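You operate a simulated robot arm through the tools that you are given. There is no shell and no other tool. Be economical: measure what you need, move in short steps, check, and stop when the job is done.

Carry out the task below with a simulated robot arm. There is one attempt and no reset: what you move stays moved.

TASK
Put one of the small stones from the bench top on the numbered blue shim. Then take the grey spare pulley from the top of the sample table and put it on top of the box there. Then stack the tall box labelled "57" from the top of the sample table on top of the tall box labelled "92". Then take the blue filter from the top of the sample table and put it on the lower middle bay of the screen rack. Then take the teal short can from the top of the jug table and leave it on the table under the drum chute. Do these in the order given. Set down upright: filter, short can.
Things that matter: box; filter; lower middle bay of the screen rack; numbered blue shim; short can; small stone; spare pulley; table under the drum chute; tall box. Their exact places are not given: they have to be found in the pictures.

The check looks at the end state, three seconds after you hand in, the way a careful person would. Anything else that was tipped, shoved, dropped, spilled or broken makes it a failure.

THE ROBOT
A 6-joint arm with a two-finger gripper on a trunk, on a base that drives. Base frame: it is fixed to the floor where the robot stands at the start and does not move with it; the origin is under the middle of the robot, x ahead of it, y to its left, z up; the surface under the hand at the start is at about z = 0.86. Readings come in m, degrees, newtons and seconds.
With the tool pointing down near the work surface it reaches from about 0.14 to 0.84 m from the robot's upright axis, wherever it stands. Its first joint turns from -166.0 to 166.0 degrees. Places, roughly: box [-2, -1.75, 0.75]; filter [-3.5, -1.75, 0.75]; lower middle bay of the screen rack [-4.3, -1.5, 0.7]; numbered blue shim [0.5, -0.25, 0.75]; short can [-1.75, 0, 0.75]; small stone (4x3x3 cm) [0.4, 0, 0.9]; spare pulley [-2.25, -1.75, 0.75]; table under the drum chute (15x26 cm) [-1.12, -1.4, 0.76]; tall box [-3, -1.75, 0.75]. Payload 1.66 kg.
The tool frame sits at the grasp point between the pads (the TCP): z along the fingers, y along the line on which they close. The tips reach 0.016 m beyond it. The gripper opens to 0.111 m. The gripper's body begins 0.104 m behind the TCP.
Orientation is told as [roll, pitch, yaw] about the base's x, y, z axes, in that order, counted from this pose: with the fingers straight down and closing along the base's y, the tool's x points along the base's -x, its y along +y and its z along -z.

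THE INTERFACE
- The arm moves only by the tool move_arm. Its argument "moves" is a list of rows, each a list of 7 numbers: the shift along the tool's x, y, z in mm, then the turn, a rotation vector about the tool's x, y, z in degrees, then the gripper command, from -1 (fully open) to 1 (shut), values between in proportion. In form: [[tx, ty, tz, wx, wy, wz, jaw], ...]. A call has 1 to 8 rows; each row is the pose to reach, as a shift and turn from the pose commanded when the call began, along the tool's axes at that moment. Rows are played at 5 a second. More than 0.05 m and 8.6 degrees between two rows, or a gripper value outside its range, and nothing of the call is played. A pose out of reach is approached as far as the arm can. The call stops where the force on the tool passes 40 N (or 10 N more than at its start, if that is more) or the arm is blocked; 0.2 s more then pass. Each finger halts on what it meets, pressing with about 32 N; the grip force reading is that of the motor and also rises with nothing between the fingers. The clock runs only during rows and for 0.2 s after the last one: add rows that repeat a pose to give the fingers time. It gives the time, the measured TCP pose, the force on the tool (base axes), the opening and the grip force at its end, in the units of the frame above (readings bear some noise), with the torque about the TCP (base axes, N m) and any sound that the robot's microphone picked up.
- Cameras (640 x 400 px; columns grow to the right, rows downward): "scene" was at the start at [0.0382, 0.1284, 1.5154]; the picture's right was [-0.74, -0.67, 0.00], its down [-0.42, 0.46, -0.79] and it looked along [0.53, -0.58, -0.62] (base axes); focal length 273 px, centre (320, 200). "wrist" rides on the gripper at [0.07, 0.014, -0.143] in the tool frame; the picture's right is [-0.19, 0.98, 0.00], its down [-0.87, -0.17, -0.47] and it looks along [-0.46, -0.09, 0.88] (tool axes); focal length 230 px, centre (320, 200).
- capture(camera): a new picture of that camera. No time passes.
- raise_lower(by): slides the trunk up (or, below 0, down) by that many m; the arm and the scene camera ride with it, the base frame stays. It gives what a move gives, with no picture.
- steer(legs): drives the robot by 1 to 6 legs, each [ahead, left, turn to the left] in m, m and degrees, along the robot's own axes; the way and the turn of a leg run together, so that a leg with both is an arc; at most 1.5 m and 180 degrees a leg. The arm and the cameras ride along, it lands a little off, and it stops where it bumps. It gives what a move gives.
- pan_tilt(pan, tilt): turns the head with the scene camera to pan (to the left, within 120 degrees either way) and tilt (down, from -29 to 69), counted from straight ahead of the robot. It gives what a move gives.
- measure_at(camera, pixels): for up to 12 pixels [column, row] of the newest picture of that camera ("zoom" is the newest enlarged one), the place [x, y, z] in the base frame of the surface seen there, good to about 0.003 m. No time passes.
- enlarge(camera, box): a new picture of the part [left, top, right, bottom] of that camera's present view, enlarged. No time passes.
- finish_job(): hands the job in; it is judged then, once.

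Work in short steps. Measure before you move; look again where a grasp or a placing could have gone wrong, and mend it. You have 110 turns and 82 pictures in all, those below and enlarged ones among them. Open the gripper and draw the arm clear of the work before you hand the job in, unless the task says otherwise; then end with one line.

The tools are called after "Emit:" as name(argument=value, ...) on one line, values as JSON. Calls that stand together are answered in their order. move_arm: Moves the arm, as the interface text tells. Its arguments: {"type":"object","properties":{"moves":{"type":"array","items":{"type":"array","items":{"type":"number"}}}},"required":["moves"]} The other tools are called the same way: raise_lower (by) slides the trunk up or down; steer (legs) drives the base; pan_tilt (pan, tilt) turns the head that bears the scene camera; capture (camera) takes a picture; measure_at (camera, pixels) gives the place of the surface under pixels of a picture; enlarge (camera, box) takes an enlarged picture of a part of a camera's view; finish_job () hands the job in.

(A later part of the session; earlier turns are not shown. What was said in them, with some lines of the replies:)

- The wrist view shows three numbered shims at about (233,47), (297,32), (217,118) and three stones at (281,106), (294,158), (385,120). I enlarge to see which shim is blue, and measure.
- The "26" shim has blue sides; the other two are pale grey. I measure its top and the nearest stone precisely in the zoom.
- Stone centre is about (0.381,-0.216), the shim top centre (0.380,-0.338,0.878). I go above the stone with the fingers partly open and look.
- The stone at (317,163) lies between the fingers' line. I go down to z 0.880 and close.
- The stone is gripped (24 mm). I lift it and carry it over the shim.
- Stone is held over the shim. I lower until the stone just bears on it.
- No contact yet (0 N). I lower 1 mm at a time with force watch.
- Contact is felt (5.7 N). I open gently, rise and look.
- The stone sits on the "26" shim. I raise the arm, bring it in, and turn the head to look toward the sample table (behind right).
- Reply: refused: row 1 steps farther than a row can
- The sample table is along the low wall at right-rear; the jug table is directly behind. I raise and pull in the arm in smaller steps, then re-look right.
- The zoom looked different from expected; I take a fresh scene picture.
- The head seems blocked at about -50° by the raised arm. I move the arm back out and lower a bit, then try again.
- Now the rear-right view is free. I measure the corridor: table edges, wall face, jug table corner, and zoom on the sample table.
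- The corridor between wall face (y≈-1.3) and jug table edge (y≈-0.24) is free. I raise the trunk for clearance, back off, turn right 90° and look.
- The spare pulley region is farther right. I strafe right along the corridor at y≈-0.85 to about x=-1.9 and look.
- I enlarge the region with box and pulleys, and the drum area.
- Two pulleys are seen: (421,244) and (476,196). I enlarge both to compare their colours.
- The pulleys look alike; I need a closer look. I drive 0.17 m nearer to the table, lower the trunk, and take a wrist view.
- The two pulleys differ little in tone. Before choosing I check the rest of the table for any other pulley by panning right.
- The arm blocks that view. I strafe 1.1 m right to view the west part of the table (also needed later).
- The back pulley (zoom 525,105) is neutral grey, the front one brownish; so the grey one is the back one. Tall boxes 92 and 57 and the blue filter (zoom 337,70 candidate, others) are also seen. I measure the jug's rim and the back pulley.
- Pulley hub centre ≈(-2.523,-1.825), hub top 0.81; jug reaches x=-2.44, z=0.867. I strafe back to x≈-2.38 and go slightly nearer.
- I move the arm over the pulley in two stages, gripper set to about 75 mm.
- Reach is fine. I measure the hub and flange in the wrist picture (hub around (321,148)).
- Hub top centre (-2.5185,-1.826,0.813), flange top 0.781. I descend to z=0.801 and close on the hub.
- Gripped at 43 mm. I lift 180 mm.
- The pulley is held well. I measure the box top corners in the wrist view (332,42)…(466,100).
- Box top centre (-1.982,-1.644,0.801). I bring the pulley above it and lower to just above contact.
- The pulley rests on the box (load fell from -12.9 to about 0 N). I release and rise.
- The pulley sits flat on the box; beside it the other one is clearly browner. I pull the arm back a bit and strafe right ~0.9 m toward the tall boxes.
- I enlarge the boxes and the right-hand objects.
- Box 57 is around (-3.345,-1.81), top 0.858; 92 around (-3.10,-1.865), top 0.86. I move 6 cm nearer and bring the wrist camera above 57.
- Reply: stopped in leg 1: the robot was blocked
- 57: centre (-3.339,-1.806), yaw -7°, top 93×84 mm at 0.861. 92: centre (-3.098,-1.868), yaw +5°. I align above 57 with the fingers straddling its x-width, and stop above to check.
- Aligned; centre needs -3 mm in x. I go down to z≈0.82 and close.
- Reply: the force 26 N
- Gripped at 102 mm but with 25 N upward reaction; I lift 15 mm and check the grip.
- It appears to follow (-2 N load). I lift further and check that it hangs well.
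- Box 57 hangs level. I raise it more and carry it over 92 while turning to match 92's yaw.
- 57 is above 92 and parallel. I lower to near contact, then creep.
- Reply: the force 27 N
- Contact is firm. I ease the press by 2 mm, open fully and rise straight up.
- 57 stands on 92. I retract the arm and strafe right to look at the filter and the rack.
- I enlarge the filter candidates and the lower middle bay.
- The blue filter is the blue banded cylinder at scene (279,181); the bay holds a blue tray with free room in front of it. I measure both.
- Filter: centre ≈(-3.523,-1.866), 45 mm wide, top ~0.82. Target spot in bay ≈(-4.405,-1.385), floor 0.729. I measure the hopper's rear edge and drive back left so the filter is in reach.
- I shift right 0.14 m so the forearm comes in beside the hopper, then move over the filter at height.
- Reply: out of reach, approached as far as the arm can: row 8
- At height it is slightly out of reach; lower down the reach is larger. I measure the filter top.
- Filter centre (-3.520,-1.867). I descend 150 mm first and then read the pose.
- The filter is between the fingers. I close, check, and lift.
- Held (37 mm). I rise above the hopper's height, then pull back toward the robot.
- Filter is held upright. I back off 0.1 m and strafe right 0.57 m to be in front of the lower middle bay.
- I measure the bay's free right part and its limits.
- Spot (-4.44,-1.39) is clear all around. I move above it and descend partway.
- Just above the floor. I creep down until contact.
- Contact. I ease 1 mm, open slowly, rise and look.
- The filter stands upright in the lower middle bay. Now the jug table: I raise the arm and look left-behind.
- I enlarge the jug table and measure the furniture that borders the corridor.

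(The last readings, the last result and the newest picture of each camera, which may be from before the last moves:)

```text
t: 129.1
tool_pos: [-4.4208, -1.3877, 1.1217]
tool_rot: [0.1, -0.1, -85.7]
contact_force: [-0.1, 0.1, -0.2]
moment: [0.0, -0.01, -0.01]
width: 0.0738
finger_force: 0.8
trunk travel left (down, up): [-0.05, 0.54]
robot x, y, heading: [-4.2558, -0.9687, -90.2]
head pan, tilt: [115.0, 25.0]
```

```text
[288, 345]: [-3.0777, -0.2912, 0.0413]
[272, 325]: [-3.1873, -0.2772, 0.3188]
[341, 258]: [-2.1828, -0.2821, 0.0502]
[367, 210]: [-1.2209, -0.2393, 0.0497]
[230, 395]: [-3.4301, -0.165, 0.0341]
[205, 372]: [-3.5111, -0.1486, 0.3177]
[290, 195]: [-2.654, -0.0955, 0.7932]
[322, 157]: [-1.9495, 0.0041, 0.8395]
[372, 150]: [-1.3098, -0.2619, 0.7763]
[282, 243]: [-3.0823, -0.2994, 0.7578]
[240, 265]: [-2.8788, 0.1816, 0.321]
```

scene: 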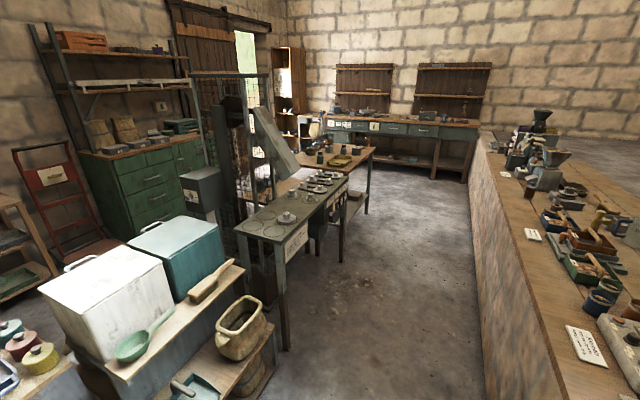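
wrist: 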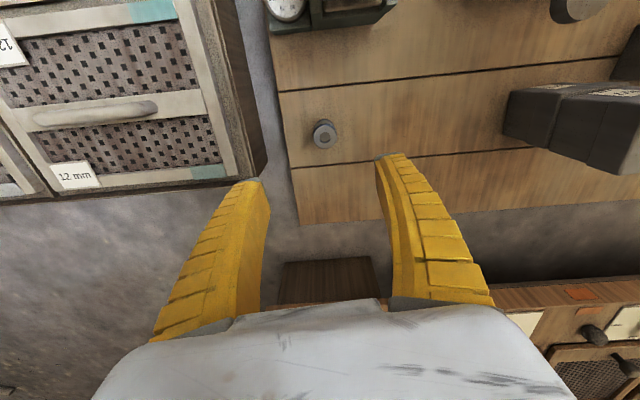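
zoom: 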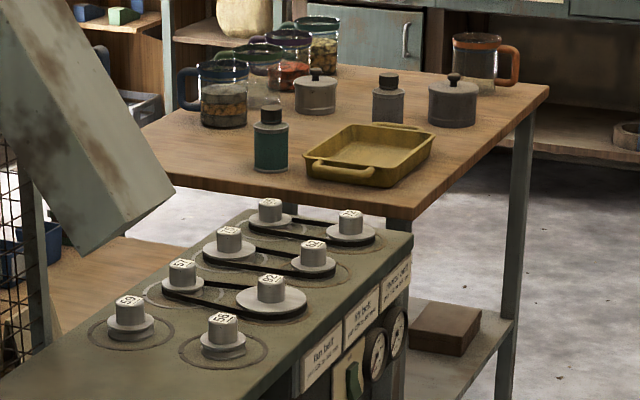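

The teal short can stands at about (-1.95,0.0) on the jug table. I back off, turn left to face along the corridor (+x), and drive to x≈-1.95.

Emit:
steer(legs=[[-0.22, 0, 0], [0, 0, 90], [1.2, 0, 0], [1.1, 0, 0]])

Emit:
pan_tilt(pan=90, tilt=40)

Emit:
capture(camera="scene")

```text
t: 145.4
tool_pos: [-1.5572, -0.9358, 1.1217]
tool_rot: [0.1, -0.1, 4.4]
contact_force: [-0.5, 0.0, 0.9]
moment: [0.03, 0.0, 0.01]
width: 0.0741
finger_force: 0.8
trunk travel left (down, up): [-0.05, 0.54]
robot x, y, heading: [-1.9781, -0.7758, -0.4]
head pan, tilt: [115.0, 25.0]
```

```text
t: 146.3
tool_pos: [-1.5586, -0.9349, 1.1233]
tool_rot: [-0.1, -0.1, 4.4]
contact_force: [0.0, -0.8, 0.1]
moment: [-0.01, 0.0, 0.02]
width: 0.0739
finger_force: 0.8
trunk travel left (down, up): [-0.05, 0.54]
robot x, y, heading: [-1.976, -0.7772, -0.3]
head pan, tilt: [90.0, 40.0]
```

```text
18 pictures are left
```

scene: 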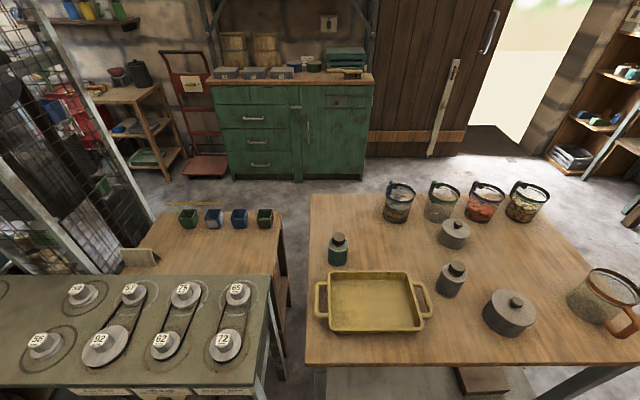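

Emit:
enlarge(camera="scene", box=[300, 215, 400, 285])

Emit:
measure_at(camera="zoom", pixels=[[237, 125], [215, 150], [262, 150], [237, 150], [237, 165], [237, 220], [210, 220], [265, 220], [237, 295], [160, 340], [330, 340], [240, 320]])

```text
5.71 times, centred on (350, 250) of scene
```

zoom: 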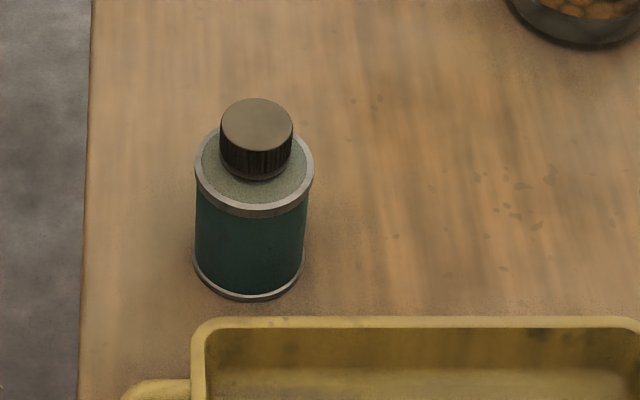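

```text
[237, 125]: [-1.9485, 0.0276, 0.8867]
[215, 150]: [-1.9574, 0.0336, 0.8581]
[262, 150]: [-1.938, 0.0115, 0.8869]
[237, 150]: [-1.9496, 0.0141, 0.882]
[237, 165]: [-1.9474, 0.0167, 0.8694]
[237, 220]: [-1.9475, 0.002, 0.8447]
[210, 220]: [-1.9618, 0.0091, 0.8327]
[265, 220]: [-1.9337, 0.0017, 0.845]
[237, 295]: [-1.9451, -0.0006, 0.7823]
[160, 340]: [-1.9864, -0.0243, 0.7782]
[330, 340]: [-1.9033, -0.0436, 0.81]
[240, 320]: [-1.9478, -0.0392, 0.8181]
```

The can: centre ≈(-1.946,0.03), Ø≈60 mm, shoulder 0.858, cap top 0.887. I turn left 90° to face the jug table and move 0.1 m nearer.

Emit:
steer(legs=[[0, 0, 90.3], [0.1, 0, 0]])

Emit:
pan_tilt(pan=0, tilt=45)

```text
t: 151.2
tool_pos: [-1.7954, -0.262, 1.1225]
tool_rot: [0.1, 0.0, 92.4]
contact_force: [0.0, 1.1, -0.7]
moment: [-0.01, 0.01, -0.03]
width: 0.0736
finger_force: 1.6
trunk travel left (down, up): [-0.05, 0.54]
robot x, y, heading: [-1.9735, -0.6741, 87.8]
head pan, tilt: [90.0, 40.0]
```

```text
t: 152.8
tool_pos: [-1.7967, -0.2631, 1.1228]
tool_rot: [0.0, -0.1, 92.3]
contact_force: [0.1, -0.5, 0.2]
moment: [-0.02, -0.03, 0.0]
width: 0.0737
finger_force: 0.3
trunk travel left (down, up): [-0.05, 0.54]
robot x, y, heading: [-1.97, -0.6752, 87.8]
head pan, tilt: [0.0, 45.0]
```

I move above the can at z≈0.97 with fingers at 100 mm and look.

Emit:
move_arm(moves=[[-38, 18, 10, 0, 0, 0, -0.5], [-76, 36, 20, 0, 0, 0, -0.8], [-114, 54, 30, 0, 0, 0, -0.8], [-152, 72, 45, 0, 0, 0, -0.8], [-190, 90, 65, 0, 0, 0, -0.8], [-226, 108, 90, 0, 0, 0, -0.8], [-262, 124, 120, 0, 0, 0, -0.8], [-296, 138, 150, 0, 0, 0, -0.8]])

Emit:
capture(camera="wrist")

```text
t: 154.7
tool_pos: [-1.9464, 0.0254, 0.9729]
tool_rot: [0.0, -0.1, 92.4]
contact_force: [-0.4, 0.4, 0.6]
moment: [0.0, 0.03, -0.02]
width: 0.1005
finger_force: 0.8
trunk travel left (down, up): [-0.05, 0.54]
robot x, y, heading: [-1.9664, -0.6725, 87.9]
head pan, tilt: [0.0, 45.0]
```

```text
16 pictures are left
```

wrist: 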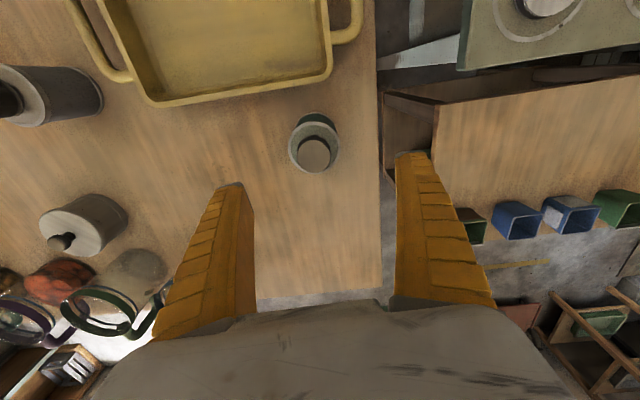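

Emit:
measure_at(camera="wrist", pixels=[[300, 155], [329, 155], [314, 140], [314, 168], [314, 153], [292, 148], [336, 145], [314, 124], [270, 130], [360, 150]])

```text
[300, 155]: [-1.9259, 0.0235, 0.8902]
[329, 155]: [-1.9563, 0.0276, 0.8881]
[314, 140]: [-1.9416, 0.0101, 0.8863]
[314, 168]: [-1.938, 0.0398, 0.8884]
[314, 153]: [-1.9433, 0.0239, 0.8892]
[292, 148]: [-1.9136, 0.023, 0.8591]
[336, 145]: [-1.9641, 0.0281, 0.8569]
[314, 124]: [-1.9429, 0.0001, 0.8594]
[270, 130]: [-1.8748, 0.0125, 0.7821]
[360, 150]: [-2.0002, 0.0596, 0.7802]
```

Can centre (-1.941,0.025); table there is at z=0.781. I descend to z≈0.826, close, and lift.

Emit:
move_arm(moves=[[0, -5, 40, 0, 0, 0, -0.8], [0, -5, 85, 0, 0, 0, -0.8], [0, -5, 125, 0, 0, 0, -0.8], [0, -5, 147, 0, 0, 0, -0.8], [0, -5, 147, 0, 0, 0, 0.3], [0, -5, 147, 0, 0, 0, 1], [0, -5, 147, 0, 0, 0, 1], [0, -5, 147, 0, 0, 0, 1]])

Emit:
move_arm(moves=[[0, 0, -20, 0, 0, 0, 1], [0, 0, -60, 0, 0, 0, 1], [0, 0, -105, 0, 0, 0, 1], [0, 0, -150, 0, 0, 0, 1], [0, 0, -195, 0, 0, 0, 1], [40, 0, -220, 0, 0, 0, 1], [80, 0, -240, 0, 0, 0, 1], [120, 0, -260, 0, 0, 0, 1]])

Emit:
capture(camera="scene")

```text
t: 156.4
tool_pos: [-1.9409, 0.0267, 0.8274]
tool_rot: [0.0, -0.1, 92.4]
contact_force: [0.1, 0.0, 0.3]
moment: [0.02, 0.01, -0.01]
width: 0.052
finger_force: 31.6
trunk travel left (down, up): [-0.05, 0.54]
robot x, y, heading: [-1.9701, -0.6708, 87.8]
head pan, tilt: [0.0, 45.0]
```

```text
t: 158.2
tool_pos: [-1.9361, -0.0956, 1.0841]
tool_rot: [0.0, -0.1, 92.6]
contact_force: [0.1, -0.2, -1.7]
moment: [-0.01, 0.0, 0.02]
width: 0.0521
finger_force: 31.7
trunk travel left (down, up): [-0.05, 0.54]
robot x, y, heading: [-1.9711, -0.6727, 87.7]
head pan, tilt: [0.0, 45.0]
```

```text
15 pictures are left
```

scene: 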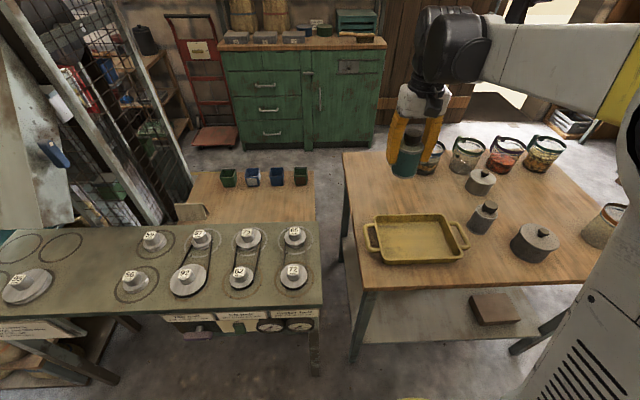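

The can is held upright. I retract, back off, turn and drive to in front of the drum (x≈-1.2), facing the sample table.

Emit:
move_arm(moves=[[45, 0, 0, 0, 0, 0, 1], [90, 0, 0, 0, 0, 0, 1], [135, 0, 0, 0, 0, 0, 1], [165, -40, 0, 0, 0, 0, 1], [165, -85, 0, 0, 0, 0, 1], [165, -125, 0, 0, 0, 0, 1]])

Emit:
steer(legs=[[-0.1, 0, 0], [0, 0, -88], [0.72, 0, 0], [0, 0, -90]])

Emit:
capture(camera="scene")

```text
t: 159.7
tool_pos: [-1.8048, -0.2516, 1.0846]
tool_rot: [0.0, -0.1, 92.4]
contact_force: [0.1, -0.5, -0.9]
moment: [0.0, 0.01, 0.0]
width: 0.0519
finger_force: 31.9
trunk travel left (down, up): [-0.05, 0.54]
robot x, y, heading: [-1.976, -0.6726, 87.8]
head pan, tilt: [0.0, 45.0]
```

```text
t: 172.0
tool_pos: [-1.4141, -1.2214, 1.0835]
tool_rot: [0.1, -0.1, -87.0]
contact_force: [0.1, 0.5, -1.8]
moment: [0.0, -0.01, -0.03]
width: 0.052
finger_force: 31.5
trunk travel left (down, up): [-0.05, 0.54]
robot x, y, heading: [-1.2512, -0.7992, -92.0]
head pan, tilt: [0.0, 45.0]
```

```text
14 pictures are left
```

scene: 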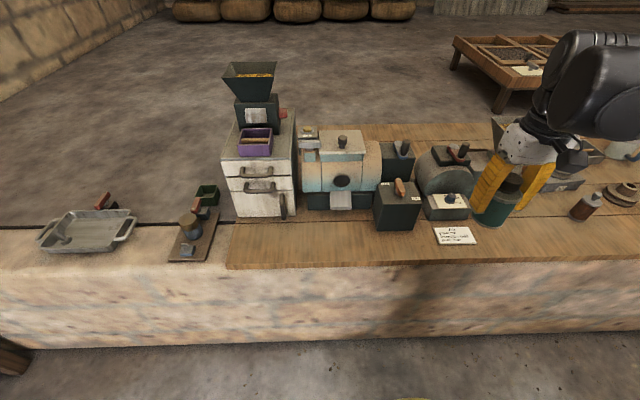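

The drum's chute is at (341,200) with free table in front. I measure that area.

Emit:
measure_at(camera="scene", pixels=[[341, 200], [341, 209], [341, 222], [341, 240], [341, 258], [305, 225], [370, 230], [297, 212], [377, 228], [285, 218], [341, 193], [400, 230]])

Emit:
enlarge(camera="scene", box=[260, 130, 440, 270])

```text
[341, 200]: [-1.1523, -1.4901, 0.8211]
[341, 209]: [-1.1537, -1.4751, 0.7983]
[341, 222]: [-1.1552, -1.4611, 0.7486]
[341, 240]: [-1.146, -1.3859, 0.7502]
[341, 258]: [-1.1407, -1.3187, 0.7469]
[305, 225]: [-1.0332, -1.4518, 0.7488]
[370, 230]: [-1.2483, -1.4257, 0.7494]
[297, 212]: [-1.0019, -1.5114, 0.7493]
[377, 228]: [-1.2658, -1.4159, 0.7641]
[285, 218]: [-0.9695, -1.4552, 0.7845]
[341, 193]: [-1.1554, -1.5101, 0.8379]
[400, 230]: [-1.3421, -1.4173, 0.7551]
```

```text
2.86 times, centred on (350, 200) of scene
```

zoom: 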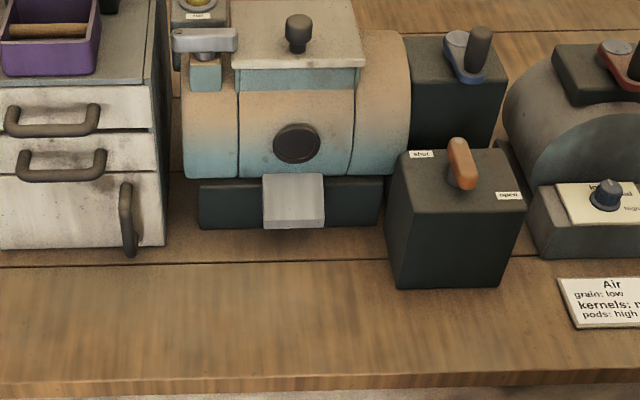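

I place it at (-1.135,-1.395), clear of the chute lip (y -1.475), dark box and cabinet. I move above the spot first.

Emit:
move_arm(moves=[[-23, 34, 0, 0, 0, 0, 1], [-47, 67, 0, 0, 0, 0, 1], [-70, 101, 0, 0, 0, 0, 1], [-94, 135, 0, 0, 0, 0, 1], [-118, 168, 0, 0, 0, 0, 1], [-141, 202, 0, 0, 0, 0, 1], [-165, 236, 0, 0, 0, 0, 1], [-188, 269, 0, 0, 0, 0, 1]])

Emit:
move_arm(moves=[[0, 0, 45, 0, 0, 0, 1], [0, 0, 90, 0, 0, 0, 1], [0, 0, 135, 0, 0, 0, 1], [0, 0, 180, 0, 0, 0, 1], [0, 0, 220, 0, 0, 0, 1], [0, 0, 255, 0, 0, 0, 1], [0, 0, 275, 0, 0, 0, 1], [0, 0, 275, 0, 0, 0, 1]])

Emit:
capture(camera="scene")

```text
t: 173.8
tool_pos: [-1.1343, -1.3959, 1.0856]
tool_rot: [-0.1, -0.1, -87.1]
contact_force: [-1.0, 0.6, -1.6]
moment: [0.03, 0.01, 0.01]
width: 0.052
finger_force: 32.2
trunk travel left (down, up): [-0.05, 0.54]
robot x, y, heading: [-1.25, -0.7949, -91.5]
head pan, tilt: [0.0, 45.0]
```

```text
t: 175.6
tool_pos: [-1.1353, -1.3965, 0.8095]
tool_rot: [-0.1, -0.1, -87.1]
contact_force: [-0.2, 0.5, -1.5]
moment: [0.04, -0.04, 0.03]
width: 0.0521
finger_force: 32.2
trunk travel left (down, up): [-0.05, 0.54]
robot x, y, heading: [-1.252, -0.7997, -91.8]
head pan, tilt: [0.0, 45.0]
```

```text
12 pictures are left
```

scene: 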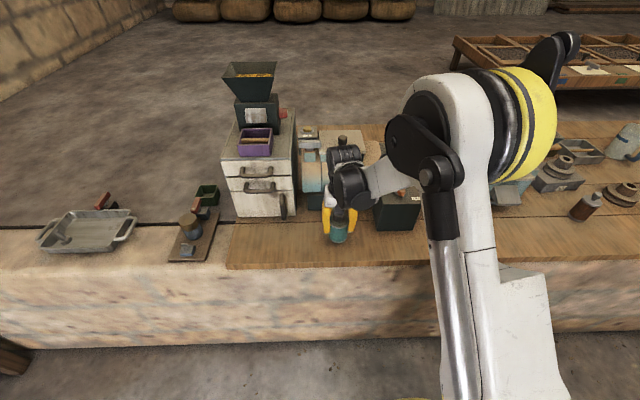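

The can is above the spot. I creep down to contact (expected z≈0.795).

Emit:
move_arm(moves=[[0, 0, 6, 0, 0, 0, 1], [0, 0, 10, 0, 0, 0, 1], [0, 0, 13, 0, 0, 0, 1], [0, 0, 15, 0, 0, 0, 1], [0, 0, 15, 0, 0, 0, 1]])

```text
t: 176.8
tool_pos: [-1.1355, -1.3965, 0.7951]
tool_rot: [0.1, -0.2, -87.1]
contact_force: [-1.1, -3.9, 19.7]
moment: [-0.18, 0.02, -0.02]
width: 0.0526
finger_force: 31.9
trunk travel left (down, up): [-0.05, 0.54]
robot x, y, heading: [-1.25, -0.7978, -91.6]
head pan, tilt: [0.0, 45.0]
```

Contact. I ease, open, rise straight up and look.

Emit:
move_arm(moves=[[0, 0, -1, 0, 0, 0, 1], [0, 0, -1, 0, 0, 0, 0], [0, 0, -1, 0, 0, 0, -0.6], [0, 0, -1, 0, 0, 0, -0.6], [0, 0, -40, 0, 0, 0, -0.6], [0, 0, -85, 0, 0, 0, -0.6], [0, 0, -130, 0, 0, 0, -0.6], [0, 0, -175, 0, 0, 0, -0.6]])

Emit:
move_arm(moves=[[0, 0, -45, 0, 0, 0, -0.6], [0, 0, -90, 0, 0, 0, -0.6], [20, -35, -110, 0, 0, 0, -0.6], [50, -70, -110, 0, 0, 0, -0.6], [80, -105, -110, 0, 0, 0, -0.6], [110, -140, -110, 0, 0, 0, -0.6], [135, -180, -110, 0, 0, 0, -0.6], [150, -220, -110, 0, 0, 0, -0.6]])

Emit:
capture(camera="scene")

```text
t: 178.6
tool_pos: [-1.1347, -1.3954, 0.9699]
tool_rot: [0.0, -0.2, -87.1]
contact_force: [-0.4, -0.2, -0.8]
moment: [0.0, 0.02, 0.02]
width: 0.0899
finger_force: 1.0
trunk travel left (down, up): [-0.05, 0.54]
robot x, y, heading: [-1.2536, -0.7988, -91.7]
head pan, tilt: [0.0, 45.0]
```

```text
t: 180.4
tool_pos: [-1.3619, -1.2548, 1.0793]
tool_rot: [0.0, -0.1, -87.1]
contact_force: [-0.5, -0.3, 0.2]
moment: [0.04, 0.0, -0.02]
width: 0.0897
finger_force: 0.8
trunk travel left (down, up): [-0.05, 0.54]
robot x, y, heading: [-1.2571, -0.8016, -91.7]
head pan, tilt: [0.0, 45.0]
```

```text
11 pictures are left
```

scene: 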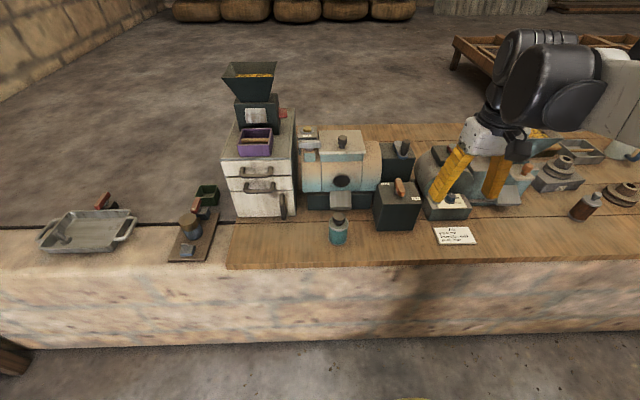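

The teal can stands upright under the drum chute at (339,230); the pulley is still on its box. The arm is clear with the gripper open, so I hand in.

Emit:
finish_job()

```text
The job is handed in.
```

I completed all five steps in order and handed the job in: stone on the blue shim ("26"), pulley on the box, "57" on "92", filter upright in the lower middle bay, and teal can upright under the drum chute. There were two similar pulleys, and I took the one that looked greyer.
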